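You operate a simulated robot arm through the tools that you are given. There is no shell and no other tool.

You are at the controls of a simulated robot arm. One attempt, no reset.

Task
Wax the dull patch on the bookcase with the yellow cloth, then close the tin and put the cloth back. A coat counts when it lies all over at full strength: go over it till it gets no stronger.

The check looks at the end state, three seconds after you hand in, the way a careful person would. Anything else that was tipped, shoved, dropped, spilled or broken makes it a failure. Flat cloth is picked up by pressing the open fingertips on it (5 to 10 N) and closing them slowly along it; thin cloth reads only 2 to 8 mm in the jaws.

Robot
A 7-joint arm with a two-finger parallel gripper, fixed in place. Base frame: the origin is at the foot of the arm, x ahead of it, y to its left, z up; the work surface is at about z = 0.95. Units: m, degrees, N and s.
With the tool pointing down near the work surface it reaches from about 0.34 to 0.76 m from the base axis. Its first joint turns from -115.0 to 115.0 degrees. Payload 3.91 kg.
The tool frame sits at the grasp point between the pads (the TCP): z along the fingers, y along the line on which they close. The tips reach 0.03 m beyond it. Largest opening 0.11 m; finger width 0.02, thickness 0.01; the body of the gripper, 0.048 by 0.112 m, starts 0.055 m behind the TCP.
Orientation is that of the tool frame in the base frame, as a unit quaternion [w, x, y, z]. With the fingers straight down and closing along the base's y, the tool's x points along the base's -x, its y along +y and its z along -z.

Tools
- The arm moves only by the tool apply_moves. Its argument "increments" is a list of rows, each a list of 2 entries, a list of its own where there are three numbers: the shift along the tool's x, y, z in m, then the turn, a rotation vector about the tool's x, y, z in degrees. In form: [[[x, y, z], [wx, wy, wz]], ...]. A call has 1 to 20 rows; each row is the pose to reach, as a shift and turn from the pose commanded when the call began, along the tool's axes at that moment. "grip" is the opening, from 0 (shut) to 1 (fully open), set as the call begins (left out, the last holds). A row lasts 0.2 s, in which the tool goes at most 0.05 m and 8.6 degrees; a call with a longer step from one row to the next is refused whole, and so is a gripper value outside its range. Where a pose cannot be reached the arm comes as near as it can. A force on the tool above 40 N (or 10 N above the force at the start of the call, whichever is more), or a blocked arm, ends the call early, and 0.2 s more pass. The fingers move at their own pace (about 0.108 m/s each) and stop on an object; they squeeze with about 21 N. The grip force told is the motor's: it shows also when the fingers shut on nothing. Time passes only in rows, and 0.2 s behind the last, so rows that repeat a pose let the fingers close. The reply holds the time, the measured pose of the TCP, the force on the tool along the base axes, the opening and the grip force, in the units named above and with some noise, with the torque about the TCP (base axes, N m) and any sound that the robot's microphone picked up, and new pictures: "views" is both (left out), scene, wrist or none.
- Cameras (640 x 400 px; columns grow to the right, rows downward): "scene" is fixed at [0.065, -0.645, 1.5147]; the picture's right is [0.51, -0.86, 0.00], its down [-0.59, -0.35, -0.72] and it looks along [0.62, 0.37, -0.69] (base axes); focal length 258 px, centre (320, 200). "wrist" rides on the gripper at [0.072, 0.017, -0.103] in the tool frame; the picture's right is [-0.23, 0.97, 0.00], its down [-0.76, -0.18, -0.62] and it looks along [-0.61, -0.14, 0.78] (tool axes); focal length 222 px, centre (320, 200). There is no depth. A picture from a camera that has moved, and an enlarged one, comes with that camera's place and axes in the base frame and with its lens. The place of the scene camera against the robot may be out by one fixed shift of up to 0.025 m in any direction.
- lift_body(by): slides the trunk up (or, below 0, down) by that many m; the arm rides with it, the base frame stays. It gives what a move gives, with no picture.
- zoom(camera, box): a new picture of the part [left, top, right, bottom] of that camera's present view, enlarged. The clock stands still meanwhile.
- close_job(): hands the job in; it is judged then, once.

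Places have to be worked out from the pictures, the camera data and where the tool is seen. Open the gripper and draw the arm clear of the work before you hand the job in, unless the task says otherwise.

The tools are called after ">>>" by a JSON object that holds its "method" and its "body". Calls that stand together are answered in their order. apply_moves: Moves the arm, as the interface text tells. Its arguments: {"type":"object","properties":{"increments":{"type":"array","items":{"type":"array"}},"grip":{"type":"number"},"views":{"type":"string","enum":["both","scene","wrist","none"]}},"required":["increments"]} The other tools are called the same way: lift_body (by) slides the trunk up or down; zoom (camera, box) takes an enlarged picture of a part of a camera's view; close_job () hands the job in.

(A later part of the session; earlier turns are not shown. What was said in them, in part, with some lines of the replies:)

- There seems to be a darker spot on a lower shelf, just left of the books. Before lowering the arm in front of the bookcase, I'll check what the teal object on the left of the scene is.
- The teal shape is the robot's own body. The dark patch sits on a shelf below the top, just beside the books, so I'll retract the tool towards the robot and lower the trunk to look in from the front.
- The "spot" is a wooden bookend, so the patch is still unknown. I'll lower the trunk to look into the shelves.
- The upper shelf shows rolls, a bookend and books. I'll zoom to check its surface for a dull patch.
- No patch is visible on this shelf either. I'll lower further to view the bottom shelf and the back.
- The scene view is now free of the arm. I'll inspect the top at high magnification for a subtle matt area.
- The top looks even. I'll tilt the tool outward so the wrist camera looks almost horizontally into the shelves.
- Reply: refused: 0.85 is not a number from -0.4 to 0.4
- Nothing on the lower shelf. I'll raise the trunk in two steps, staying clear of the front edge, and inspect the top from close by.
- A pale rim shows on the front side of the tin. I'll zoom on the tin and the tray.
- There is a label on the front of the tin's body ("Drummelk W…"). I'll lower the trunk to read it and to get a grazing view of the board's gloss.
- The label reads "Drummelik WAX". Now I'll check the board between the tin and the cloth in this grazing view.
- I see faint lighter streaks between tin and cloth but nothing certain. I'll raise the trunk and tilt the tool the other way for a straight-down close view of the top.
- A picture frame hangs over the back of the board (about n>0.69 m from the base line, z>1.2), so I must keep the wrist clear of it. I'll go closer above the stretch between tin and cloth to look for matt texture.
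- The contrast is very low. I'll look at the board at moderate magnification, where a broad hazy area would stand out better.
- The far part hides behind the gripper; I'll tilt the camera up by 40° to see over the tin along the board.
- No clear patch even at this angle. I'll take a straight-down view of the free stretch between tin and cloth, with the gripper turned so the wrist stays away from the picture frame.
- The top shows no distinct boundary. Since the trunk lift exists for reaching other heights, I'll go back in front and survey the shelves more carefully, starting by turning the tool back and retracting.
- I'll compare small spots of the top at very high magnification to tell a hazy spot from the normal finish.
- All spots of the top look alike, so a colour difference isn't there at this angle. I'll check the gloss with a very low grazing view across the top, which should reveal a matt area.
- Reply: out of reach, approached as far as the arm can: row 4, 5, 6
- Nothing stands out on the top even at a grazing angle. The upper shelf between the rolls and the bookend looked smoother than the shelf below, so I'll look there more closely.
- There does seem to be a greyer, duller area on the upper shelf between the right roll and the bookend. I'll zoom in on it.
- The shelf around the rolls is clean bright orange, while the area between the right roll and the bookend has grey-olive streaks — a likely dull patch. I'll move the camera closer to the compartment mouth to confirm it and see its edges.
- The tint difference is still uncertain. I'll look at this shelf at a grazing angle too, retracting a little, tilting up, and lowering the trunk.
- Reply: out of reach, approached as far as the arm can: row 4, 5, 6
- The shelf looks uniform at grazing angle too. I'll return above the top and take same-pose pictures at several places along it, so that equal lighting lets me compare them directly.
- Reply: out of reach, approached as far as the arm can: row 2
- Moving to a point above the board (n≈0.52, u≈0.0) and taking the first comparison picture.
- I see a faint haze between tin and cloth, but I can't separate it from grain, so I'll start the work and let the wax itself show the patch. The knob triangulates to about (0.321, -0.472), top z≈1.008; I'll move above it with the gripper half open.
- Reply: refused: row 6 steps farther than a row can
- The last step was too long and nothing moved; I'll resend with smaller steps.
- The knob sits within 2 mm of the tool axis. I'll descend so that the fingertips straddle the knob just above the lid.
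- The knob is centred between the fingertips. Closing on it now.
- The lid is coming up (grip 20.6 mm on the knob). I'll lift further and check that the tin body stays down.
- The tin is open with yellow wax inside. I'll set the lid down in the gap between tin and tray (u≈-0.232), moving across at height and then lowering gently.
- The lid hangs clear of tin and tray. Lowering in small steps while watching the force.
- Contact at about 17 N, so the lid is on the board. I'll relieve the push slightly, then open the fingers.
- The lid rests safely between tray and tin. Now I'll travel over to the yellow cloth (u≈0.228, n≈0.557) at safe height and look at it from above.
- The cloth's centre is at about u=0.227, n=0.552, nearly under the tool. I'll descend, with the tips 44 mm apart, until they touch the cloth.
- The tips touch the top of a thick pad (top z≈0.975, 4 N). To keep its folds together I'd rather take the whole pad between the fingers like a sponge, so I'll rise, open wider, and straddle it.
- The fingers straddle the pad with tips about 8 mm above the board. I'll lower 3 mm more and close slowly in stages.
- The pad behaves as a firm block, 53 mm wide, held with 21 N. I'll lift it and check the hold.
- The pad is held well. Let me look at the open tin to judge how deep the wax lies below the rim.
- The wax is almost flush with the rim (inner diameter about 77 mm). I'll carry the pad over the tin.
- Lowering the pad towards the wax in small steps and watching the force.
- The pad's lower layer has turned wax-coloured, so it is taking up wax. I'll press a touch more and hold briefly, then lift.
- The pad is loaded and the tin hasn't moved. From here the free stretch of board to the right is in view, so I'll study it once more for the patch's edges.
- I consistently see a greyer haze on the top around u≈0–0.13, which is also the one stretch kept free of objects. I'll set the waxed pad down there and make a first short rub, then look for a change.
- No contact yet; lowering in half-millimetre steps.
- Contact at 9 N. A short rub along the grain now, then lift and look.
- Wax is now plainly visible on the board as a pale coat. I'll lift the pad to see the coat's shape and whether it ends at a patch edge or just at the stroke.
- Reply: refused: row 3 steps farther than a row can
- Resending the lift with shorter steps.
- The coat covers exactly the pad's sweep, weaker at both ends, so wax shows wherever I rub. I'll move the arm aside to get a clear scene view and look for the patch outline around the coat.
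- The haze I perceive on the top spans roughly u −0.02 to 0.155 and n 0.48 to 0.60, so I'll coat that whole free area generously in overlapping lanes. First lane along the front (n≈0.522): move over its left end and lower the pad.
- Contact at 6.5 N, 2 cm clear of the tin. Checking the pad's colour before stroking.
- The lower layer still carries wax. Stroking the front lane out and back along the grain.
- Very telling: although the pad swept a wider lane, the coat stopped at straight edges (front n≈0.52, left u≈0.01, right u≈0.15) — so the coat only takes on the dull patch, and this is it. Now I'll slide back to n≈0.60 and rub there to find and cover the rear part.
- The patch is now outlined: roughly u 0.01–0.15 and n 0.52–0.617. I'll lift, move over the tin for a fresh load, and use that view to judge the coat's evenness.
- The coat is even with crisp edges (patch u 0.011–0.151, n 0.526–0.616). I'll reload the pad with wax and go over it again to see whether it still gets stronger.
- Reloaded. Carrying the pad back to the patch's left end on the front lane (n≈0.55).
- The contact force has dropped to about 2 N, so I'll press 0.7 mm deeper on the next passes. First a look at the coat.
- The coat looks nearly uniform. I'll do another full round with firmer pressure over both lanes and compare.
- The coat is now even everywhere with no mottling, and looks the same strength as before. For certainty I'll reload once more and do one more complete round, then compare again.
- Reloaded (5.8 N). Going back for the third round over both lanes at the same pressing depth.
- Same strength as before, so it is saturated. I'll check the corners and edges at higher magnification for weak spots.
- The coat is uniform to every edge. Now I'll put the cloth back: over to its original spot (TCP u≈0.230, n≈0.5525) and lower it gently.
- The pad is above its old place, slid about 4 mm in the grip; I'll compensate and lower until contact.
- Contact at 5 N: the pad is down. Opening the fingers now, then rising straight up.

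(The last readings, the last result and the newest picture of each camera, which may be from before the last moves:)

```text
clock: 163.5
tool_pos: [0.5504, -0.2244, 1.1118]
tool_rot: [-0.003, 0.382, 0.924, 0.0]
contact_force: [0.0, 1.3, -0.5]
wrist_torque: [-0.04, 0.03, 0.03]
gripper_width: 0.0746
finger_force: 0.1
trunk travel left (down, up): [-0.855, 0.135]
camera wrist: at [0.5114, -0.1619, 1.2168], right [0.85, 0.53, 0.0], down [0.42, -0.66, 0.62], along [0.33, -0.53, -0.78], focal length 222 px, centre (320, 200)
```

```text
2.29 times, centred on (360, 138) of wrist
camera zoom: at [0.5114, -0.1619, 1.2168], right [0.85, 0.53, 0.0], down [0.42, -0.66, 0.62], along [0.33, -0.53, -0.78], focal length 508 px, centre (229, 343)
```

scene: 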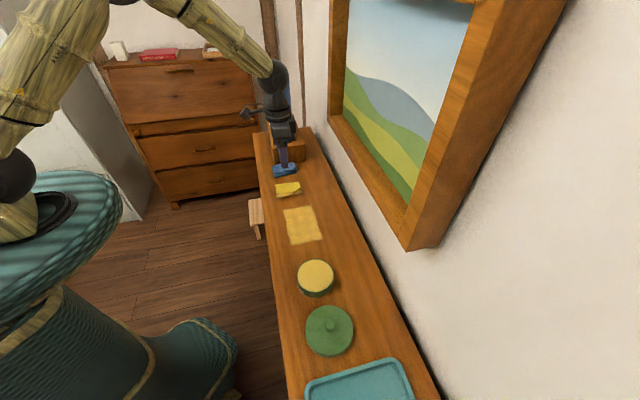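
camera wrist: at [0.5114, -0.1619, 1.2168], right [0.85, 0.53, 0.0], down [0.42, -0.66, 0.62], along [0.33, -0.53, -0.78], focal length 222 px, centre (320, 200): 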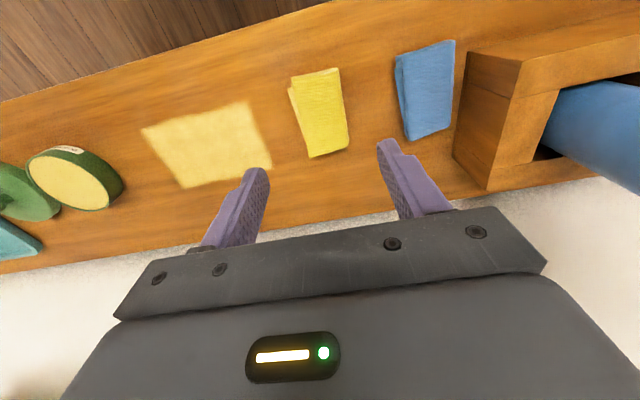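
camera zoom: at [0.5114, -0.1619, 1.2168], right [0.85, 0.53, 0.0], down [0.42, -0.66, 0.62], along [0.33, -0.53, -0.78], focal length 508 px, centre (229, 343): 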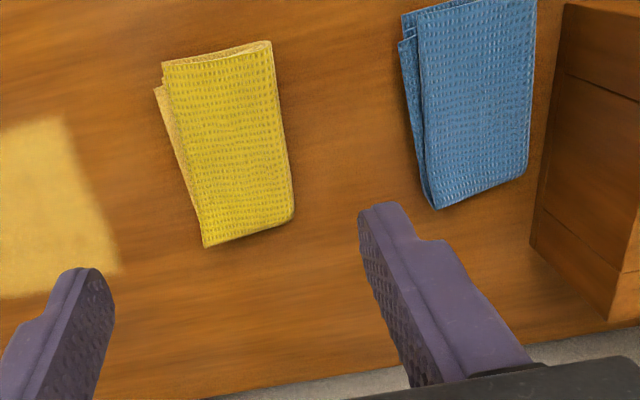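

The cloth lies exactly where it was. Now for the lid: travel back over the lid's knob (0.2337, −0.5603) with the gripper half open.

>>> {"method": "apply_moves", "body": {"increments": [[[-0.001, -0.045, 0], [0, 0, 0]], [[-0.002, -0.09, 0], [0, 0, 0]], [[-0.004, -0.135, 0], [0, 0, 0]], [[-0.005, -0.18, 0], [0, 0, 0]], [[-0.006, -0.225, 0], [0, 0, 0]], [[-0.008, -0.27, 0], [0, 0, 0]], [[-0.009, -0.315, 0], [0, 0, 0]], [[-0.01, -0.36, 0], [0, 0, 0]], [[-0.012, -0.405, 0], [0, 0, 0]], [[-0.0135, -0.45, 0], [0, 0, 0]], [[-0.0135, -0.4614, 0.01], [0, 0, 0]], [[-0.0135, -0.4614, 0.04], [0, 0, 0]], [[-0.0135, -0.4614, 0.04], [0, 0, 0]]], "grip": 0.5, "views": "both"}}

>>> {"method": "zoom", "body": {"camera": "wrist", "box": [220, 80, 420, 205]}}

```text
clock: 166.3
tool_pos: [0.2338, -0.5602, 1.0737]
tool_rot: [0.0, 0.381, 0.924, 0.0]
contact_force: [0.7, 0.4, -0.1]
wrist_torque: [-0.01, -0.04, 0.0]
gripper_width: 0.0553
finger_force: 0.0
trunk travel left (down, up): [-0.855, 0.135]
camera wrist: at [0.1933, -0.4969, 1.1775], right [0.85, 0.53, 0.0], down [0.41, -0.66, 0.62], along [0.33, -0.53, -0.78], focal length 222 px, centre (320, 200)
```

scene: 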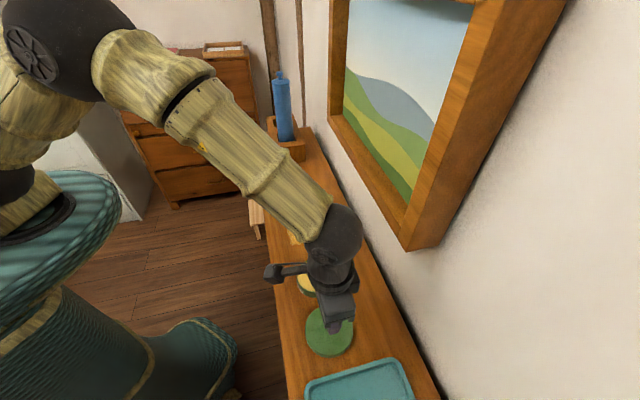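
wrist: 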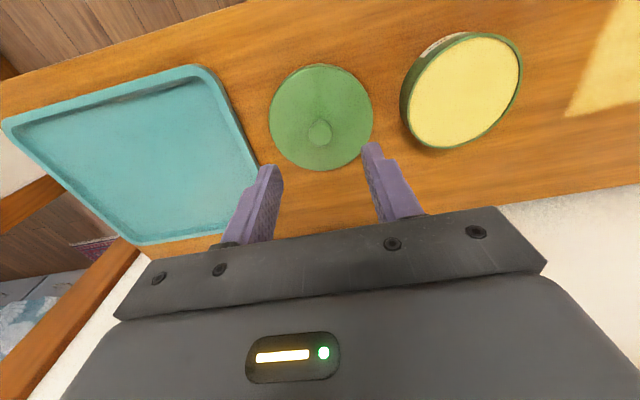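

```text
3.20 times, centred on (320, 142) of wrist
camera zoom: at [0.1933, -0.4969, 1.1775], right [0.85, 0.53, 0.0], down [0.41, -0.66, 0.62], along [0.33, -0.53, -0.78], focal length 711 px, centre (320, 384)
```

zoom: 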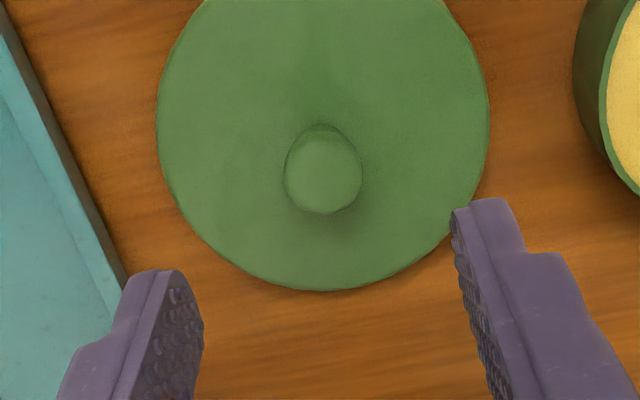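

The knob is aligned. I'll also measure the tin's present centre from this view before closing.

>>> {"method": "zoom", "body": {"camera": "wrist", "box": [382, 20, 542, 160]}}

>>> {"method": "apply_moves", "body": {"increments": [[[0, 0, 0.02], [0, 0, 0]], [[0, 0, 0.04], [0, 0, 0]], [[0, 0, 0.055], [0, 0, 0]], [[0, 0, 0.062], [0, 0, 0]], [[0, 0, 0.065], [0, 0, 0]], [[0, 0, 0.065], [0, 0, 0]]], "grip": 0.5, "views": "wrist"}}

>>> {"method": "zoom", "body": {"camera": "wrist", "box": [220, 80, 420, 205]}}

```text
2.86 times, centred on (462, 90) of wrist
camera zoom: at [0.1933, -0.4969, 1.1775], right [0.85, 0.53, 0.0], down [0.41, -0.66, 0.62], along [0.33, -0.53, -0.78], focal length 635 px, centre (-86, 514)
```

zoom: 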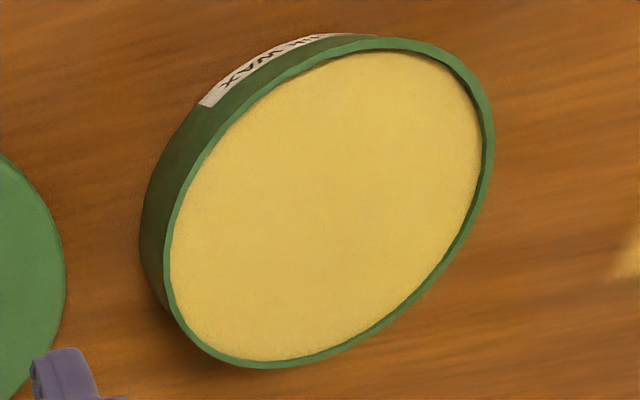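

```text
clock: 167.7
tool_pos: [0.2346, -0.5611, 1.0069]
tool_rot: [-0.001, 0.382, 0.924, 0.0]
contact_force: [0.4, 0.1, 0.3]
wrist_torque: [0.02, -0.01, 0.0]
gripper_width: 0.0548
finger_force: 0.2
trunk travel left (down, up): [-0.855, 0.135]
camera wrist: at [0.1946, -0.4973, 1.1117], right [0.85, 0.53, 0.0], down [0.41, -0.66, 0.62], along [0.33, -0.53, -0.78], focal length 222 px, centre (320, 200)
```

wrist: 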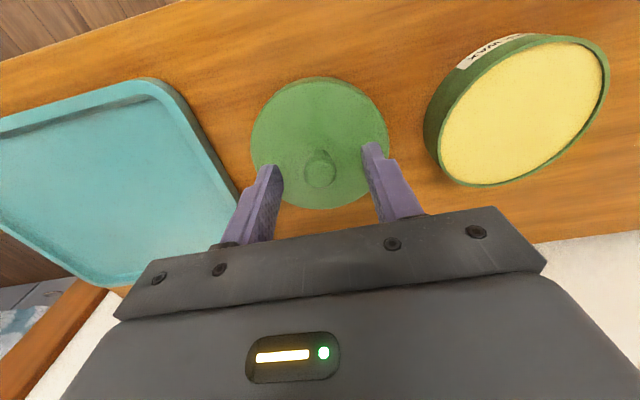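

```text
3.20 times, centred on (320, 142) of wrist
camera zoom: at [0.1946, -0.4973, 1.1117], right [0.85, 0.53, 0.0], down [0.41, -0.66, 0.62], along [0.33, -0.53, -0.78], focal length 711 px, centre (320, 384)
```

zoom: 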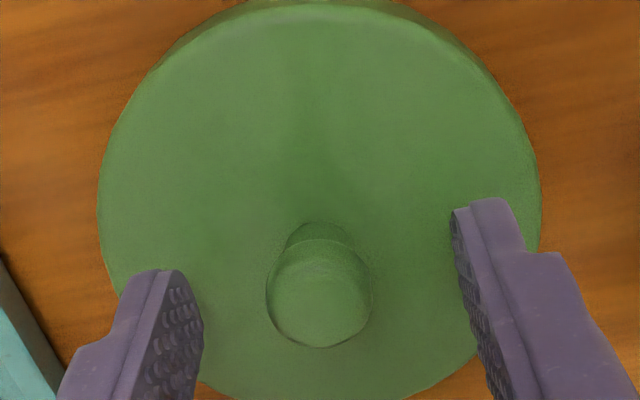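

The tin is still centred at about (0.320, −0.471). The tips straddle the knob; closing on it and lifting the lid.

>>> {"method": "apply_moves", "body": {"increments": [[[0, 0, 0], [0, 0, 0]], [[0, 0, 0], [0, 0, 0]], [[0, 0, 0], [0, 0, 0]], [[0, 0, 0], [0, 0, 0]]], "grip": 0, "views": "none"}}

>>> {"method": "apply_moves", "body": {"increments": [[[0, 0, -0.01], [0, 0, 0]], [[0, 0, -0.03], [0, 0, 0]], [[0, 0, -0.06], [0, 0, 0]], [[0, 0, -0.08], [0, 0, 0]], [[0, 0, -0.08], [0, 0, 0]]], "views": "both"}}

>>> {"method": "zoom", "body": {"camera": "wrist", "box": [220, 80, 420, 205]}}

```text
clock: 168.7
tool_pos: [0.2333, -0.5609, 1.0072]
tool_rot: [-0.001, 0.382, 0.924, 0.001]
contact_force: [-0.7, -0.2, 0.0]
wrist_torque: [0.0, 0.02, -0.02]
gripper_width: 0.0206
finger_force: 20.9
trunk travel left (down, up): [-0.855, 0.135]
```

```text
clock: 169.9
tool_pos: [0.2345, -0.5609, 1.0862]
tool_rot: [-0.001, 0.383, 0.924, 0.001]
contact_force: [0.0, 0.1, -0.7]
wrist_torque: [0.05, 0.0, -0.02]
gripper_width: 0.0205
finger_force: 20.4
trunk travel left (down, up): [-0.855, 0.135]
camera wrist: at [0.1939, -0.4981, 1.1918], right [0.85, 0.53, 0.0], down [0.41, -0.66, 0.62], along [0.33, -0.53, -0.78], focal length 222 px, centre (320, 200)
```

scene: 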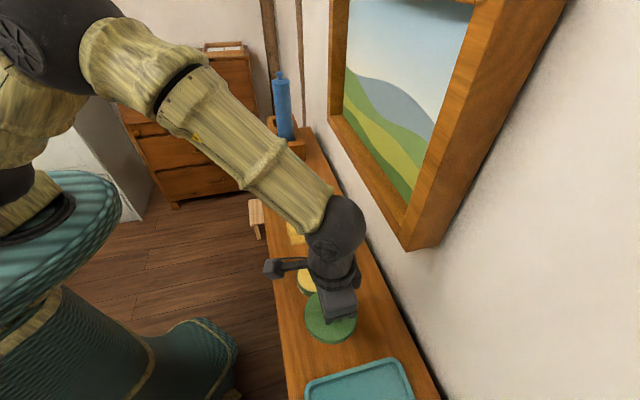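
wrist: 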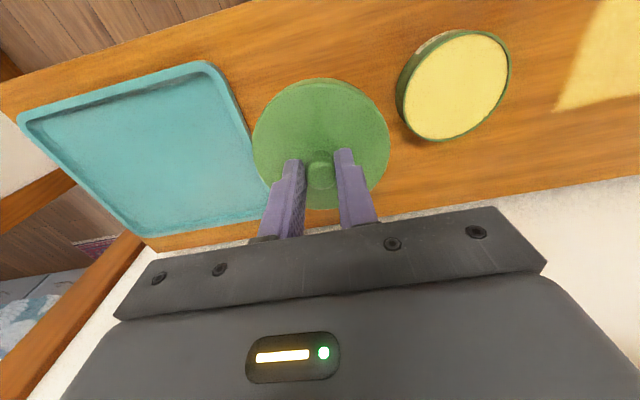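

```text
3.20 times, centred on (320, 142) of wrist
camera zoom: at [0.1939, -0.4981, 1.1918], right [0.85, 0.53, 0.0], down [0.41, -0.66, 0.62], along [0.33, -0.53, -0.78], focal length 711 px, centre (320, 384)
```

zoom: 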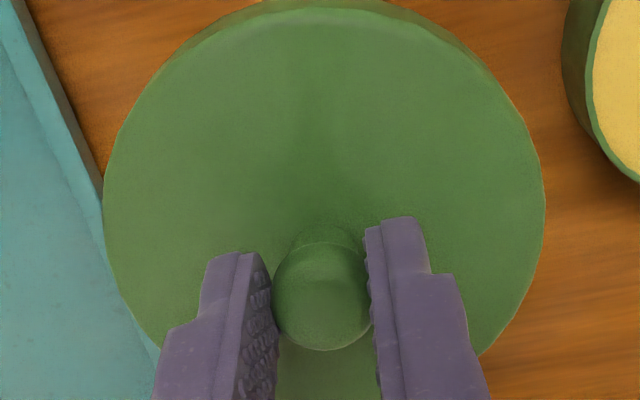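

The lid hangs the same way as at the first lift. Moving it back over the tin (0.1235 m along the board) and lowering to just above the rim.

>>> {"method": "apply_moves", "body": {"increments": [[[0, 0.04, 0], [0, 0, 0]], [[0, 0.08, 0], [0, 0, 0]], [[0, 0.11, 0], [0, 0, 0]], [[0, 0.1235, 0], [0, 0, 0]], [[0, 0.1235, 0.02], [0, 0, 0]], [[0, 0.1235, 0.035], [0, 0, 0]], [[0, 0.1235, 0.045], [0, 0, 0]], [[0, 0.1235, 0.045], [0, 0, 0]]], "views": "both"}}

>>> {"method": "zoom", "body": {"camera": "scene", "box": [280, 230, 360, 310]}}

>>> {"method": "zoom", "body": {"camera": "wrist", "box": [220, 60, 420, 205]}}

```text
clock: 171.7
tool_pos: [0.3206, -0.4737, 1.0426]
tool_rot: [0.0, 0.383, 0.924, -0.001]
contact_force: [-0.2, -0.2, -0.9]
wrist_torque: [-0.01, -0.03, -0.02]
gripper_width: 0.0205
finger_force: 21.0
trunk travel left (down, up): [-0.855, 0.135]
camera wrist: at [0.2803, -0.4103, 1.1461], right [0.85, 0.53, 0.0], down [0.41, -0.66, 0.62], along [0.33, -0.53, -0.78], focal length 222 px, centre (320, 200)
```

scene: 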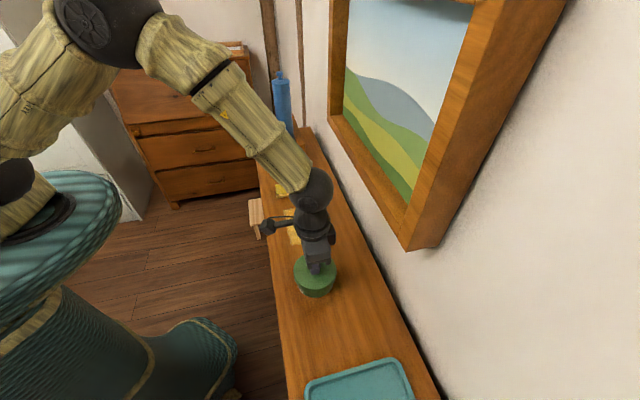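
wrist: 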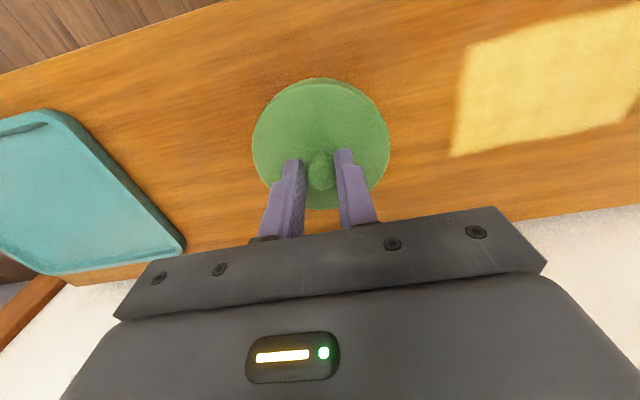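

```text
5.00 times, centred on (320, 270) of scene
camera zoom: at [0.065, -0.645, 1.5147], right [0.51, -0.86, 0.0], down [-0.59, -0.35, -0.72], along [0.62, 0.37, -0.69], focal length 1291 px, centre (320, -150)
```

zoom: 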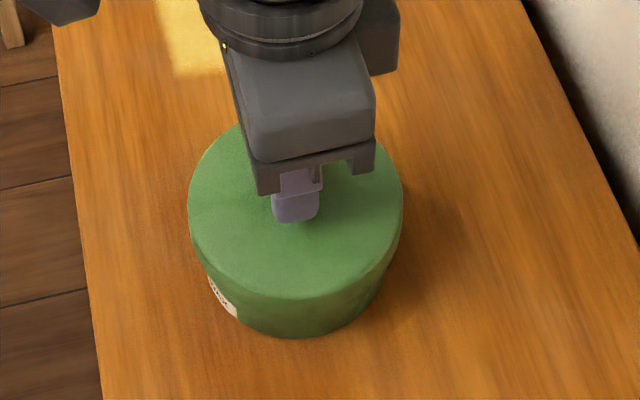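

```text
2.76 times, centred on (320, 132) of wrist
camera zoom: at [0.2803, -0.4103, 1.1461], right [0.85, 0.53, 0.0], down [0.41, -0.66, 0.62], along [0.33, -0.53, -0.78], focal length 613 px, centre (320, 386)
```

zoom: 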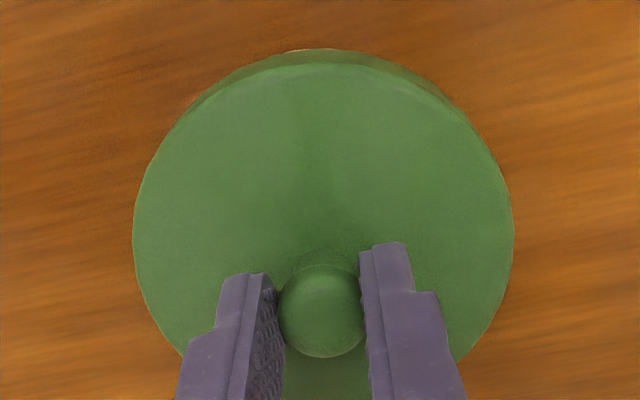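

The lid is above the tin and looks concentric. Lowering in small steps with force checks.

>>> {"method": "apply_moves", "body": {"increments": [[[0, 0, 0.003], [0, 0, 0]], [[0, 0, 0.006], [0, 0, 0]], [[0, 0, 0.009], [0, 0, 0]], [[0, 0, 0.011], [0, 0, 0]]], "views": "none"}}

>>> {"method": "apply_moves", "body": {"increments": [[[0, 0, 0.002], [0, 0, 0]], [[0, 0, 0.004], [0, 0, 0]], [[0, 0, 0.005], [0, 0, 0]]], "views": "none"}}

```text
clock: 172.7
tool_pos: [0.32, -0.4731, 1.0324]
tool_rot: [-0.001, 0.383, 0.924, 0.0]
contact_force: [-0.6, 0.2, -0.5]
wrist_torque: [0.01, 0.0, 0.0]
gripper_width: 0.0206
finger_force: 21.1
trunk travel left (down, up): [-0.855, 0.135]
```

```text
clock: 173.5
tool_pos: [0.3203, -0.4732, 1.0265]
tool_rot: [0.0, 0.383, 0.924, 0.001]
contact_force: [1.4, -0.1, -0.5]
wrist_torque: [0.04, 0.0, 0.01]
gripper_width: 0.0204
finger_force: 21.2
trunk travel left (down, up): [-0.855, 0.135]
```

No resistance below the rim level, so the lid is sliding over the body. Continuing to the seat.

>>> {"method": "apply_moves", "body": {"increments": [[[0, 0, 0.0015], [0, 0, 0]], [[0, 0, 0.003], [0, 0, 0]], [[0, 0, 0.004], [0, 0, 0]]], "views": "none"}}

>>> {"method": "apply_moves", "body": {"increments": [[[0, 0, 0.0005], [0, 0, 0]], [[0, 0, 0.001], [0, 0, 0]], [[0, 0, 0.001], [0, 0, 0]]], "views": "none"}}

```text
clock: 174.3
tool_pos: [0.321, -0.4743, 1.0244]
tool_rot: [0.0, 0.382, 0.924, -0.001]
contact_force: [-1.4, 0.1, 3.2]
wrist_torque: [0.05, 0.11, 0.0]
gripper_width: 0.0208
finger_force: 21.3
trunk travel left (down, up): [-0.855, 0.135]
```

```text
clock: 175.1
tool_pos: [0.3204, -0.4737, 1.0229]
tool_rot: [0.0, 0.382, 0.924, -0.001]
contact_force: [0.2, -1.6, 12.3]
wrist_torque: [0.03, 0.05, 0.0]
gripper_width: 0.0207
finger_force: 21.0
trunk travel left (down, up): [-0.855, 0.135]
```

Seated at z≈1.023 with 12 N, as expected. Relieving the push, opening, and rising.

>>> {"method": "apply_moves", "body": {"increments": [[[0, 0, -0.0005], [0, 0, 0]], [[0, 0, -0.001], [0, 0, 0]], [[0, 0, -0.001], [0, 0, 0]]], "views": "none"}}

>>> {"method": "apply_moves", "body": {"increments": [[[0, 0, 0], [0, 0, 0]], [[0, 0, 0], [0, 0, 0]], [[0, 0, 0], [0, 0, 0]]], "grip": 0.5, "views": "none"}}

>>> {"method": "apply_moves", "body": {"increments": [[[0, 0, -0.02], [0, 0, 0]], [[0, 0, -0.05], [0, 0, 0]], [[0, 0, -0.09], [0, 0, 0]], [[0, 0, -0.13], [0, 0, 0]], [[0, 0, -0.16], [0, 0, 0]], [[0, 0, -0.16], [0, 0, 0]]], "views": "both"}}

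>>> {"method": "zoom", "body": {"camera": "scene", "box": [285, 245, 349, 305]}}

>>> {"method": "zoom", "body": {"camera": "wrist", "box": [220, 40, 420, 165]}}

```text
clock: 175.9
tool_pos: [0.3201, -0.4736, 1.024]
tool_rot: [0.0, 0.383, 0.924, -0.001]
contact_force: [0.8, -2.4, 9.2]
wrist_torque: [-0.16, -0.05, 0.01]
gripper_width: 0.0205
finger_force: 21.4
trunk travel left (down, up): [-0.855, 0.135]
```

```text
clock: 176.7
tool_pos: [0.3215, -0.4739, 1.0218]
tool_rot: [0.0, 0.382, 0.924, 0.001]
contact_force: [-0.3, -0.2, 0.5]
wrist_torque: [0.03, 0.01, 0.0]
gripper_width: 0.0547
finger_force: 0.1
trunk travel left (down, up): [-0.855, 0.135]
```

```text
clock: 178.1
tool_pos: [0.322, -0.4741, 1.183]
tool_rot: [-0.001, 0.383, 0.924, 0.0]
contact_force: [0.1, -0.7, -0.3]
wrist_torque: [0.03, 0.01, -0.01]
gripper_width: 0.055
finger_force: 0.1
trunk travel left (down, up): [-0.855, 0.135]
camera wrist: at [0.2819, -0.4106, 1.2875], right [0.85, 0.53, 0.0], down [0.41, -0.66, 0.62], along [0.33, -0.53, -0.78], focal length 222 px, centre (320, 200)
```

scene: 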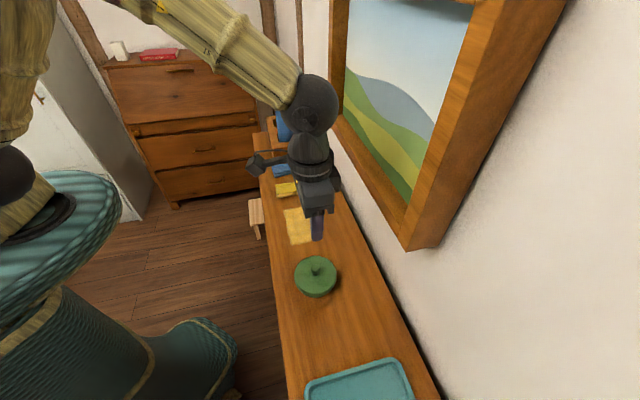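
wrist: 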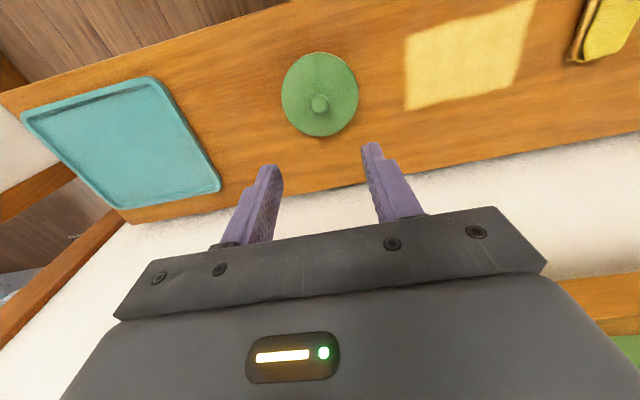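

```text
6.67 times, centred on (317, 275) of scene
camera zoom: at [0.065, -0.645, 1.5147], right [0.51, -0.86, 0.0], down [-0.59, -0.35, -0.72], along [0.62, 0.37, -0.69], focal length 1721 px, centre (340, -300)
```

zoom: 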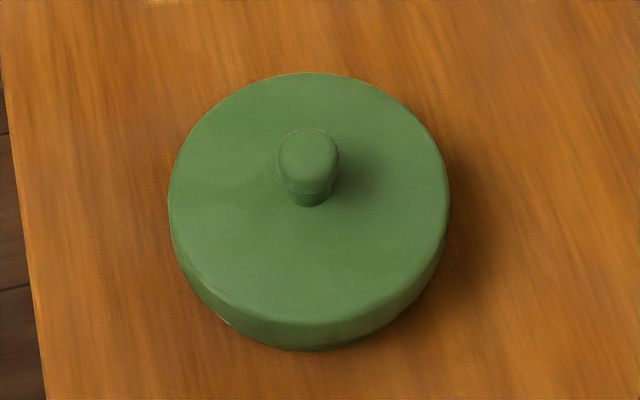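

```text
3.20 times, centred on (320, 102) of wrist
camera zoom: at [0.2819, -0.4106, 1.2875], right [0.85, 0.53, 0.0], down [0.41, -0.66, 0.62], along [0.33, -0.53, -0.78], focal length 711 px, centre (320, 512)
```

zoom: 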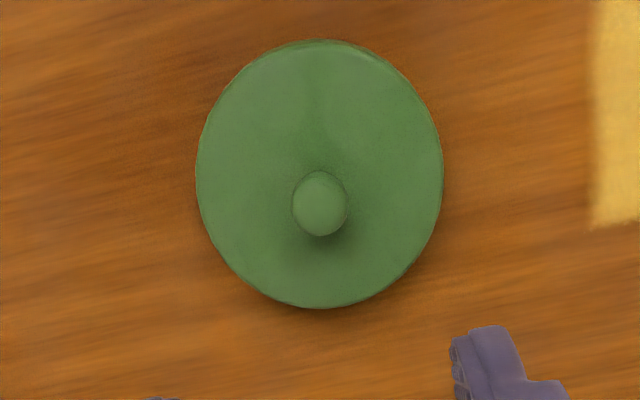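

The tin looks closed as it was at the start. I'll open the gripper fully and draw back off the board, then check everything with a front view.

>>> {"method": "apply_moves", "body": {"increments": [[[0.02, 0.01, -0.02], [0, 0, 0]], [[0.06, 0.02, -0.03], [0, 0, 0]], [[0.1, 0.03, -0.03], [0, 0, 0]], [[0.14, 0.05, -0.03], [0, 0, 0]], [[0.16, 0.07, -0.03], [0, 0, 0]], [[0.16, 0.1, -0.03], [0, 0, 0]], [[0.16, 0.1, -0.03], [0, 0, 0]]], "grip": 1, "views": "both"}}

>>> {"method": "zoom", "body": {"camera": "scene", "box": [250, 140, 410, 310]}}

>>> {"method": "zoom", "body": {"camera": "wrist", "box": [200, 80, 456, 240]}}

```text
clock: 179.7
tool_pos: [0.2795, -0.2903, 1.2141]
tool_rot: [-0.001, 0.383, 0.924, -0.001]
contact_force: [0.9, -0.4, 0.1]
wrist_torque: [-0.02, 0.02, -0.03]
gripper_width: 0.1102
finger_force: 0.1
trunk travel left (down, up): [-0.855, 0.135]
camera wrist: at [0.2391, -0.2268, 1.318], right [0.85, 0.53, 0.0], down [0.41, -0.66, 0.62], along [0.33, -0.53, -0.78], focal length 222 px, centre (320, 200)
```

scene: 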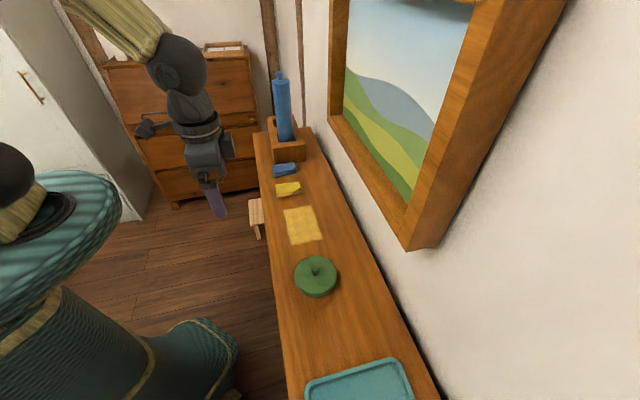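
wrist: 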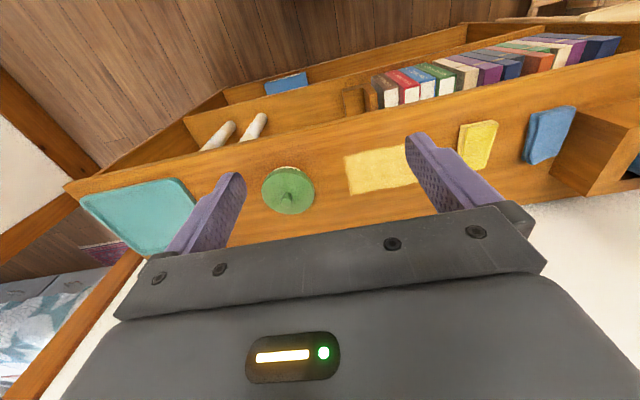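

```text
2.35 times, centred on (330, 225) of scene
camera zoom: at [0.065, -0.645, 1.5147], right [0.51, -0.86, 0.0], down [-0.59, -0.35, -0.72], along [0.62, 0.37, -0.69], focal length 608 px, centre (296, 141)
```

zoom: 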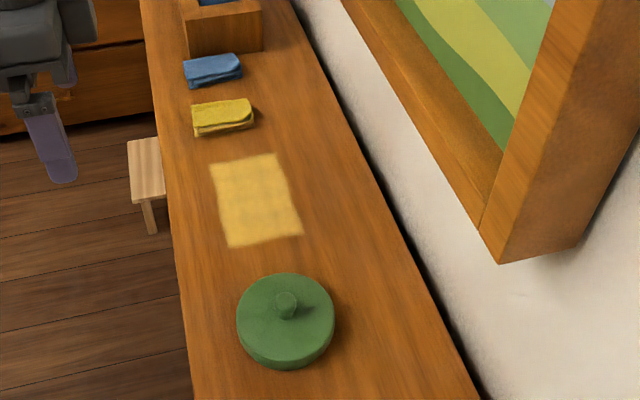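

```text
2.50 times, centred on (328, 160) of wrist
camera zoom: at [0.2391, -0.2268, 1.318], right [0.85, 0.53, 0.0], down [0.41, -0.66, 0.62], along [0.33, -0.53, -0.78], focal length 555 px, centre (300, 300)
```

zoom: 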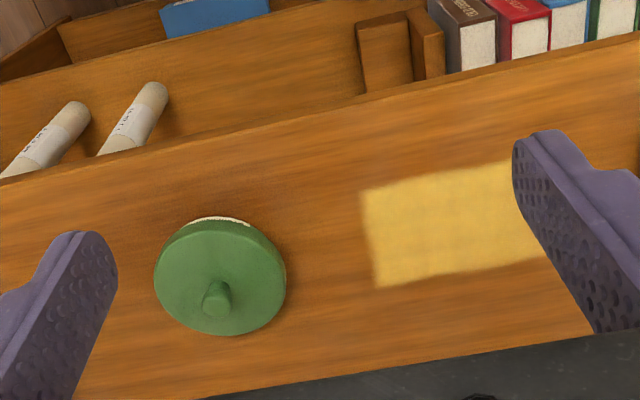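

Everything is in place. With the view clear, I'll inspect the coat from the scene camera, and the tin's seating, at high magnification.

>>> {"method": "zoom", "body": {"camera": "scene", "box": [276, 200, 330, 250]}}

>>> {"method": "zoom", "body": {"camera": "scene", "box": [285, 250, 349, 300]}}

>>> {"method": "zoom", "body": {"camera": "wrist", "box": [340, 130, 436, 200]}}

```text
8.00 times, centred on (303, 225) of scene
camera zoom: at [0.065, -0.645, 1.5147], right [0.51, -0.86, 0.0], down [-0.59, -0.35, -0.72], along [0.62, 0.37, -0.69], focal length 2066 px, centre (456, 0)
```

zoom: 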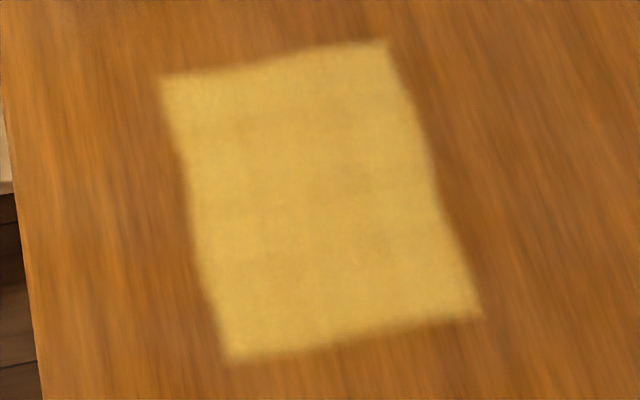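

```text
8.00 times, centred on (317, 275) of scene
camera zoom: at [0.065, -0.645, 1.5147], right [0.51, -0.86, 0.0], down [-0.59, -0.35, -0.72], along [0.62, 0.37, -0.69], focal length 2066 px, centre (344, -400)
```

zoom: 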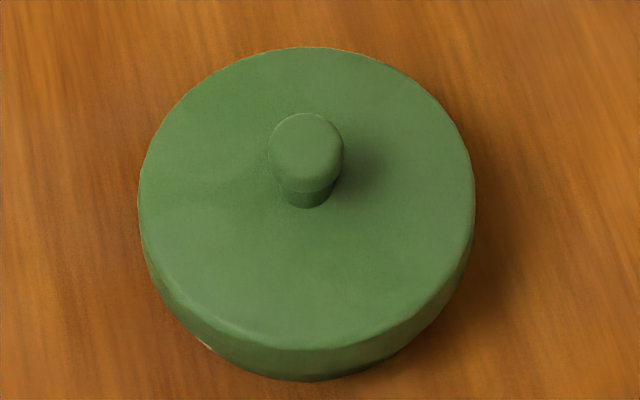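

```text
5.71 times, centred on (388, 165) of wrist
camera zoom: at [0.2391, -0.2268, 1.318], right [0.85, 0.53, 0.0], down [0.41, -0.66, 0.62], along [0.33, -0.53, -0.78], focal length 1269 px, centre (-69, 400)
```

zoom: 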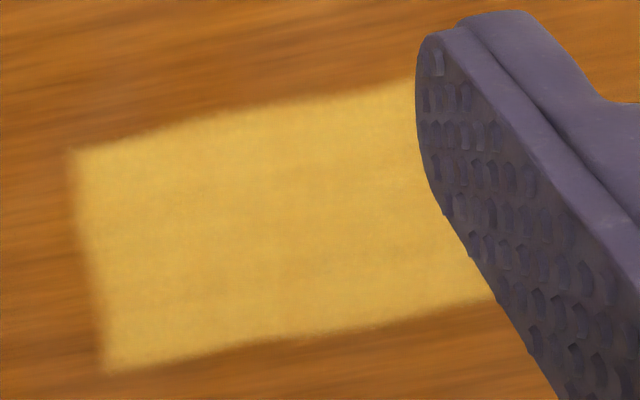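

The coat is uniform. But compared with the first picture the lid's knob stands roughly 2–3 mm higher and a sliver of label shows, so the lid may not be fully down. I'll take the same front view as early on to compare.

>>> {"method": "apply_moves", "body": {"increments": [[[0.013, 0.01, 0], [0, -8, 0]], [[0.013, 0.03, 0], [0, -16, 0]], [[0.013, 0.03, 0], [0, -24, 0]], [[0.013, 0.03, 0], [0, -32, 0]], [[0.013, 0.03, 0], [0, -40, 0]], [[0.013, 0.03, 0], [0, -40, 0]]], "views": "none"}}

>>> {"method": "lift_body", "body": {"by": -0.155}}

>>> {"method": "zoom", "body": {"camera": "wrist", "box": [160, 130, 320, 230]}}

>>> {"method": "zoom", "body": {"camera": "wrist", "box": [0, 0, 640, 400]}}

```text
clock: 181.1
tool_pos: [0.3148, -0.29, 1.2328]
tool_rot: [0.316, 0.36, 0.868, -0.13]
contact_force: [-0.1, 0.4, 0.1]
wrist_torque: [0.01, -0.05, 0.03]
gripper_width: 0.1101
finger_force: 0.0
out of reach, approached as far as the arm can: row 4, 5, 6
trunk travel left (down, up): [-0.855, 0.135]
```

```text
clock: 182.9
tool_pos: [0.3165, -0.289, 1.0758]
tool_rot: [0.314, 0.36, 0.869, -0.131]
contact_force: [1.3, 0.2, -0.1]
wrist_torque: [0.01, 0.01, 0.01]
gripper_width: 0.1102
finger_force: 0.0
trunk travel left (down, up): [-0.7, 0.29]
```

```text
4.00 times, centred on (240, 180) of wrist
camera zoom: at [0.2411, -0.1916, 1.1104], right [0.81, 0.57, 0.15], down [0.01, -0.26, 0.97], along [0.58, -0.78, -0.21], focal length 888 px, centre (640, 280)
```

zoom: 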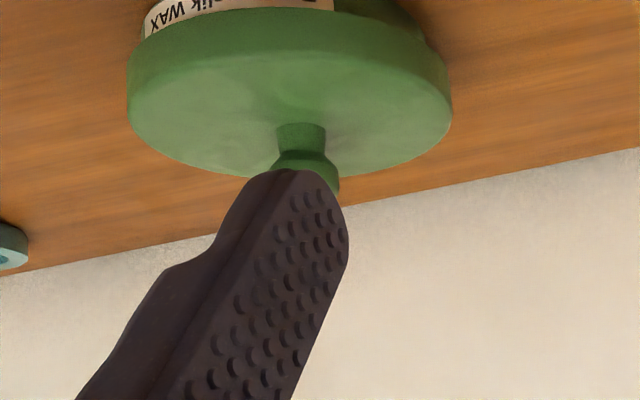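

```text
1.00 times, centred on (320, 200) of wrist (not enlarged: the box is as wide or as high as the picture)
camera zoom: at [0.2411, -0.1916, 1.1104], right [0.81, 0.57, 0.15], down [0.01, -0.26, 0.97], along [0.58, -0.78, -0.21], focal length 222 px, centre (320, 200)
```

zoom: 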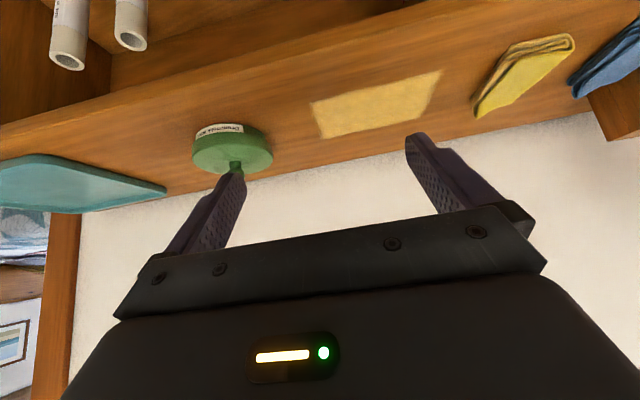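

>>> {"method": "zoom", "body": {"camera": "wrist", "box": [170, 100, 300, 181]}}

```text
4.92 times, centred on (235, 140) of wrist
camera zoom: at [0.2411, -0.1916, 1.1104], right [0.81, 0.57, 0.15], down [0.01, -0.26, 0.97], along [0.58, -0.78, -0.21], focal length 1094 px, centre (738, 493)
```

zoom: 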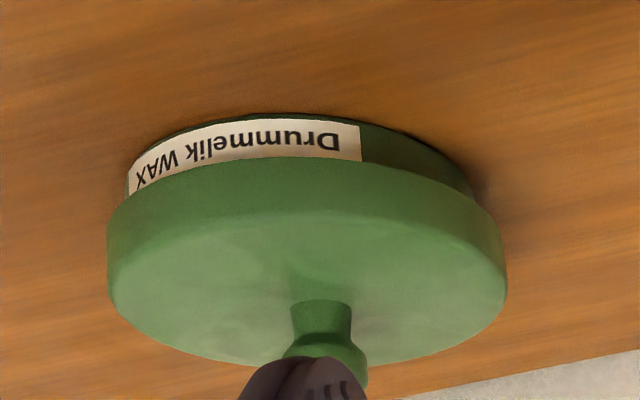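

The front view shows the label band about as before, perhaps 1–2 mm more; to be sure the lid is fully home I'll press evenly on its top with the fingertips straddling the knob. First rise and straighten the tool.

>>> {"method": "lift_body", "body": {"by": 0.155}}

>>> {"method": "apply_moves", "body": {"increments": [[[0, 0, 0], [0, 8, 0]], [[0, 0, 0], [0, 16, 0]], [[0, 0, 0], [0, 24, 0]], [[0, 0, 0], [0, 32, 0]], [[0, 0, 0], [0, 40, 0]], [[0, 0, 0], [0, 40, 0]]], "grip": 0.5, "views": "none"}}

```text
clock: 184.7
tool_pos: [0.3144, -0.2899, 1.2324]
tool_rot: [0.315, 0.36, 0.868, -0.131]
contact_force: [1.1, -0.9, 0.2]
wrist_torque: [0.03, 0.0, -0.01]
gripper_width: 0.11
finger_force: 0.1
trunk travel left (down, up): [-0.855, 0.135]
```

```text
clock: 186.1
tool_pos: [0.3155, -0.2888, 1.2317]
tool_rot: [-0.003, 0.383, 0.924, 0.0]
contact_force: [0.1, 0.7, 0.5]
wrist_torque: [0.04, -0.03, 0.04]
gripper_width: 0.055
finger_force: 0.1
out of reach, approached as far as the arm can: row 2
trunk travel left (down, up): [-0.855, 0.135]
```

>>> {"method": "apply_moves", "body": {"increments": [[[-0.03, -0.03, 0], [0, 0, 0]], [[-0.06, -0.06, 0], [0, 0, 0]], [[-0.09, -0.09, 0.01], [0, 0, 0]], [[-0.12, -0.115, 0.03], [0, 0, 0]], [[-0.1344, -0.127, 0.07], [0, 0, 0]], [[-0.1344, -0.127, 0.115], [0, 0, 0]], [[-0.1344, -0.127, 0.16], [0, 0, 0]], [[-0.1344, -0.127, 0.16], [0, 0, 0]]], "views": "wrist"}}

>>> {"method": "zoom", "body": {"camera": "wrist", "box": [220, 80, 420, 205]}}

```text
clock: 187.9
tool_pos: [0.3219, -0.4751, 1.0719]
tool_rot: [-0.001, 0.383, 0.924, 0.0]
contact_force: [-0.2, 0.7, -0.7]
wrist_torque: [-0.04, 0.02, 0.0]
gripper_width: 0.0552
finger_force: 0.0
trunk travel left (down, up): [-0.855, 0.135]
camera wrist: at [0.2811, -0.4111, 1.1762], right [0.85, 0.53, 0.0], down [0.41, -0.66, 0.62], along [0.33, -0.53, -0.78], focal length 222 px, centre (320, 200)
```

wrist: 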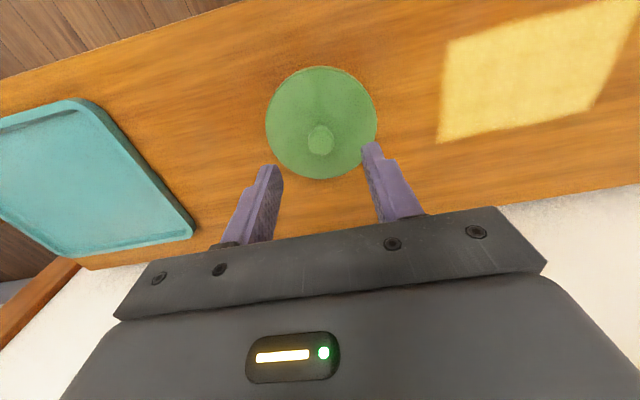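

```text
3.20 times, centred on (320, 142) of wrist
camera zoom: at [0.2811, -0.4111, 1.1762], right [0.85, 0.53, 0.0], down [0.41, -0.66, 0.62], along [0.33, -0.53, -0.78], focal length 711 px, centre (320, 384)
```

zoom: 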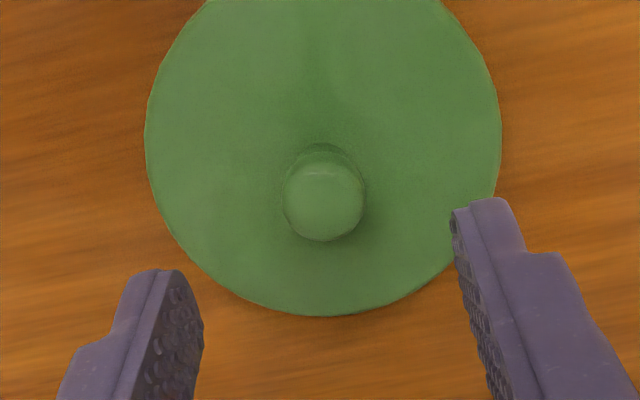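

Aligned over the knob. Descending so both tips bear on the lid's top on either side of the knob.

>>> {"method": "apply_moves", "body": {"increments": [[[0, 0, 0.02], [0, 0, 0]], [[0, 0, 0.038], [0, 0, 0]], [[0, 0, 0.045], [0, 0, 0]], [[0, 0, 0.049], [0, 0, 0]], [[0, 0, 0.049], [0, 0, 0]]], "grip": 0.5, "views": "none"}}

>>> {"method": "apply_moves", "body": {"increments": [[[0, 0, 0.001], [0, 0, 0]], [[0, 0, 0.002], [0, 0, 0]], [[0, 0, 0.002], [0, 0, 0]]], "views": "none"}}

```text
clock: 189.1
tool_pos: [0.321, -0.4748, 1.0227]
tool_rot: [-0.002, 0.383, 0.924, 0.0]
contact_force: [0.2, 0.4, 0.1]
wrist_torque: [-0.01, -0.01, -0.02]
gripper_width: 0.055
finger_force: 0.1
trunk travel left (down, up): [-0.855, 0.135]
```

```text
clock: 189.9
tool_pos: [0.3218, -0.4746, 1.021]
tool_rot: [-0.002, 0.383, 0.924, 0.0]
contact_force: [-0.4, -0.4, 0.4]
wrist_torque: [-0.03, -0.01, 0.0]
gripper_width: 0.0549
finger_force: 0.0
trunk travel left (down, up): [-0.855, 0.135]
```

>>> {"method": "apply_moves", "body": {"increments": [[[0, 0, 0.001], [0, 0, 0]], [[0, 0, 0.002], [0, 0, 0]], [[0, 0, 0.002], [0, 0, 0]]], "views": "none"}}

>>> {"method": "apply_moves", "body": {"increments": [[[0, 0, 0.001], [0, 0, 0]], [[0, 0, 0.0015], [0, 0, 0]], [[0, 0, 0.0015], [0, 0, 0]]], "views": "none"}}

```text
clock: 190.7
tool_pos: [0.3203, -0.4753, 1.018]
tool_rot: [-0.001, 0.383, 0.924, 0.001]
contact_force: [-0.3, -0.5, 0.6]
wrist_torque: [0.01, 0.0, 0.01]
gripper_width: 0.0548
finger_force: 0.1
trunk travel left (down, up): [-0.855, 0.135]
```

```text
clock: 191.5
tool_pos: [0.3204, -0.4745, 1.0169]
tool_rot: [-0.002, 0.383, 0.924, 0.0]
contact_force: [0.7, -0.4, 0.5]
wrist_torque: [0.0, 0.02, -0.02]
gripper_width: 0.055
finger_force: 0.1
trunk travel left (down, up): [-0.855, 0.135]
```

>>> {"method": "apply_moves", "body": {"increments": [[[0, 0, 0.001], [0, 0, 0]], [[0, 0, 0.0015], [0, 0, 0]], [[0, 0, 0.0015], [0, 0, 0]]], "views": "none"}}

>>> {"method": "apply_moves", "body": {"increments": [[[0, 0, 0.001], [0, 0, 0]], [[0, 0, 0.0015], [0, 0, 0]], [[0, 0, 0.0015], [0, 0, 0]]], "views": "wrist"}}

>>> {"method": "zoom", "body": {"camera": "wrist", "box": [220, 80, 420, 205]}}

```text
clock: 192.3
tool_pos: [0.321, -0.474, 1.0146]
tool_rot: [-0.002, 0.383, 0.924, 0.001]
contact_force: [0.1, -0.3, -0.7]
wrist_torque: [0.02, 0.0, 0.0]
gripper_width: 0.055
finger_force: 0.0
trunk travel left (down, up): [-0.855, 0.135]
```

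```text
clock: 193.1
tool_pos: [0.3217, -0.4745, 1.0129]
tool_rot: [-0.002, 0.382, 0.924, 0.001]
contact_force: [0.0, -0.1, 0.0]
wrist_torque: [0.01, -0.01, -0.01]
gripper_width: 0.055
finger_force: 0.0
trunk travel left (down, up): [-0.855, 0.135]
camera wrist: at [0.2812, -0.4113, 1.1178], right [0.85, 0.53, 0.0], down [0.41, -0.67, 0.62], along [0.33, -0.53, -0.78], focal length 222 px, centre (320, 200)
```

wrist: 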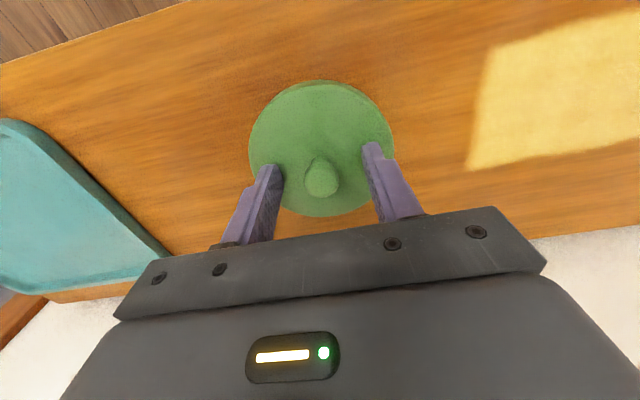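

```text
3.20 times, centred on (320, 142) of wrist
camera zoom: at [0.2812, -0.4113, 1.1178], right [0.85, 0.53, 0.0], down [0.41, -0.67, 0.62], along [0.33, -0.53, -0.78], focal length 711 px, centre (320, 384)
```

zoom: 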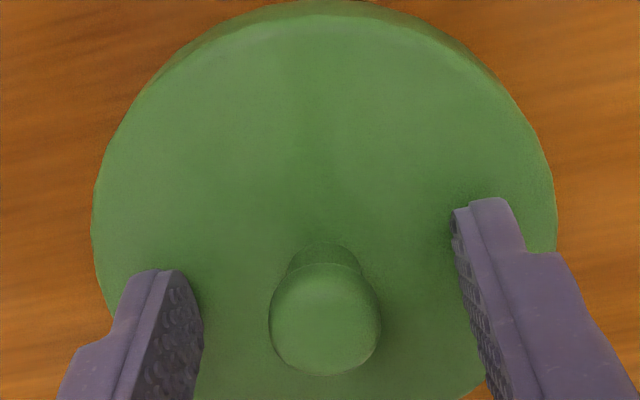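

>>> {"method": "apply_moves", "body": {"increments": [[[0, 0, 0.0005], [0, 0, 0]], [[0, 0, 0.001], [0, 0, 0]], [[0, 0, 0.001], [0, 0, 0]]], "views": "none"}}

>>> {"method": "apply_moves", "body": {"increments": [[[0, 0, 0.0005], [0, 0, 0]], [[0, 0, 0.001], [0, 0, 0]], [[0, 0, 0.001], [0, 0, 0]]], "views": "none"}}

>>> {"method": "apply_moves", "body": {"increments": [[[0, 0, 0.0005], [0, 0, 0]], [[0, 0, 0.001], [0, 0, 0]], [[0, 0, 0.001], [0, 0, 0]]], "views": "none"}}

```text
clock: 193.9
tool_pos: [0.3218, -0.4742, 1.0124]
tool_rot: [-0.003, 0.383, 0.924, 0.001]
contact_force: [-0.1, -0.1, 0.3]
wrist_torque: [0.0, -0.01, 0.03]
gripper_width: 0.0549
finger_force: 0.0
trunk travel left (down, up): [-0.855, 0.135]
```

```text
clock: 194.7
tool_pos: [0.3213, -0.4749, 1.0128]
tool_rot: [-0.001, 0.383, 0.924, 0.0]
contact_force: [0.5, -1.3, 6.7]
wrist_torque: [-0.07, -0.04, 0.05]
gripper_width: 0.0551
finger_force: 0.1
trunk travel left (down, up): [-0.855, 0.135]
```

```text
clock: 195.5
tool_pos: [0.3221, -0.4751, 1.0112]
tool_rot: [0.0, 0.383, 0.924, 0.0]
contact_force: [1.3, -1.6, 17.5]
wrist_torque: [-0.11, -0.01, 0.02]
gripper_width: 0.0552
finger_force: 0.1
trunk travel left (down, up): [-0.855, 0.135]
```

Stiff contact at 17 N with the lid top at z≈0.982 — it feels seated. One slightly firmer press, then I'll release and look.

>>> {"method": "apply_moves", "body": {"increments": [[[0, 0, 0.0005], [0, 0, 0]], [[0, 0, 0.0008], [0, 0, 0]], [[0, 0, 0.0008], [0, 0, 0]]], "views": "none"}}

>>> {"method": "apply_moves", "body": {"increments": [[[0, 0, -0.005], [0, 0, 0]], [[0, 0, -0.03], [0, 0, 0]], [[0, 0, -0.07], [0, 0, 0]], [[0, 0, -0.11], [0, 0, 0]], [[0, 0, -0.15], [0, 0, 0]], [[0, 0, -0.18], [0, 0, 0]], [[0, 0, -0.18], [0, 0, 0]]], "views": "none"}}

>>> {"method": "apply_moves", "body": {"increments": [[[0.04, 0, 0], [0, 0, 0]], [[0.08, 0, 0], [0, 0, 0]], [[0.12, 0, 0], [0, 0, 0]], [[0.16, 0, 0], [0, 0, 0]], [[0.2, 0, 0], [0, 0, 0]], [[0.2, 0, 0], [0, 0, 0]]], "grip": 1, "views": "both"}}

>>> {"method": "zoom", "body": {"camera": "scene", "box": [285, 250, 349, 300]}}

```text
clock: 196.3
tool_pos: [0.3212, -0.4757, 1.0109]
tool_rot: [0.001, 0.382, 0.924, -0.001]
contact_force: [2.3, -3.2, 29.4]
wrist_torque: [-0.15, -0.03, -0.01]
gripper_width: 0.0547
finger_force: 0.0
trunk travel left (down, up): [-0.855, 0.135]
```

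```text
clock: 197.9
tool_pos: [0.322, -0.4736, 1.1898]
tool_rot: [-0.001, 0.383, 0.924, 0.002]
contact_force: [-0.5, -0.5, -0.2]
wrist_torque: [-0.01, -0.02, 0.01]
gripper_width: 0.055
finger_force: 0.2
trunk travel left (down, up): [-0.855, 0.135]
```

```text
clock: 199.3
tool_pos: [0.1818, -0.334, 1.1902]
tool_rot: [-0.001, 0.382, 0.924, 0.0]
contact_force: [0.0, -0.6, -0.1]
wrist_torque: [-0.01, 0.01, -0.01]
gripper_width: 0.1098
finger_force: 0.1
trunk travel left (down, up): [-0.855, 0.135]
camera wrist: at [0.1416, -0.2704, 1.2941], right [0.85, 0.53, 0.0], down [0.42, -0.67, 0.62], along [0.33, -0.53, -0.78], focal length 222 px, centre (320, 200)
```

scene: 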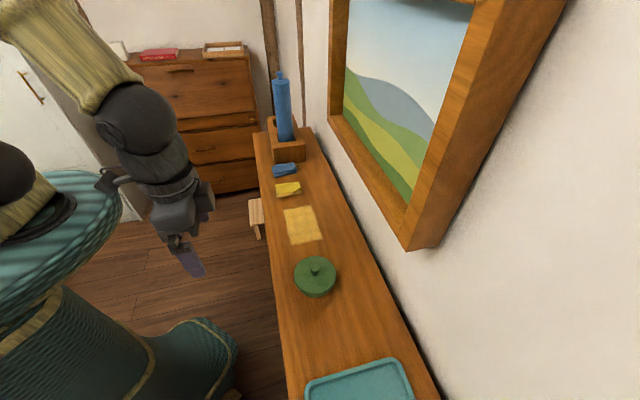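
wrist: 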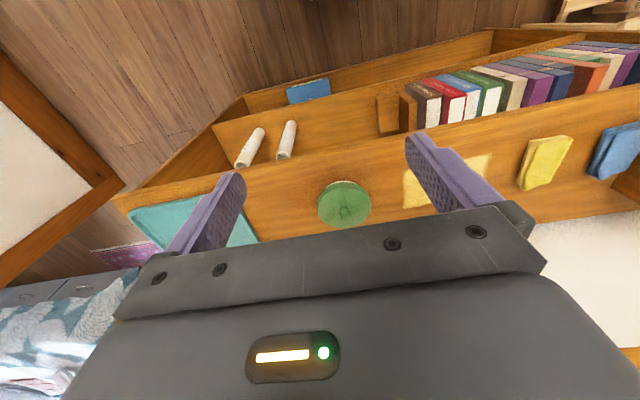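

```text
8.00 times, centred on (317, 275) of scene
camera zoom: at [0.065, -0.645, 1.5147], right [0.51, -0.86, 0.0], down [-0.59, -0.35, -0.72], along [0.62, 0.37, -0.69], focal length 2066 px, centre (344, -400)
```

zoom: 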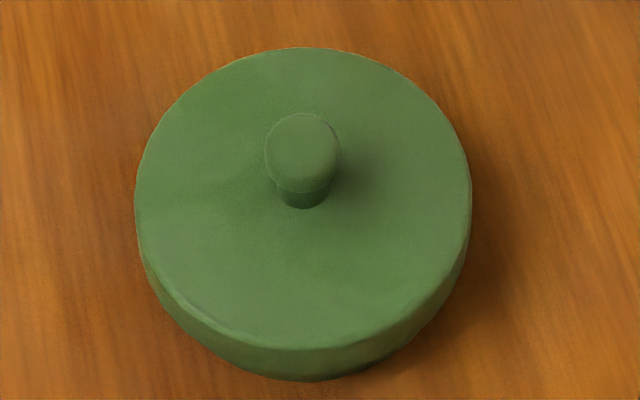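

The lid didn't go any lower under 29 N, so it is fully seated. The coat is even over the whole patch, both cloths are in their places, nothing else has moved, and the open gripper is clear of the board. Handing in.

>>> {"method": "close_job", "body": {}}

```text
The job is handed in.
```

I waxed the dull patch, closed the tin, put the yellow cloth back where it was, and handed the job in. The result of the check hasn't come back.

- **Patch:** it's on top of the bookcase, between the tin and the yellow cloth, about 14 by 9 cm. I found its edges because the wax only took there. I went over all of it in three rounds, reloading the cloth between rounds. The last round made it no stronger, and the coat looked even right to the edges.
- **Tin:** the lid is back on. It went no lower when I pressed it with about 29 N, so I take it to be fully closed. The tin may have shifted a millimetre or two during the work.
- **Cloth:** it lies within a few millimetres of its original spot beside the blue cloth, with wax on its underside.
- **Everything else:** in the last pictures I saw nothing else moved. The gripper is open and the arm is clear of the bookcase.
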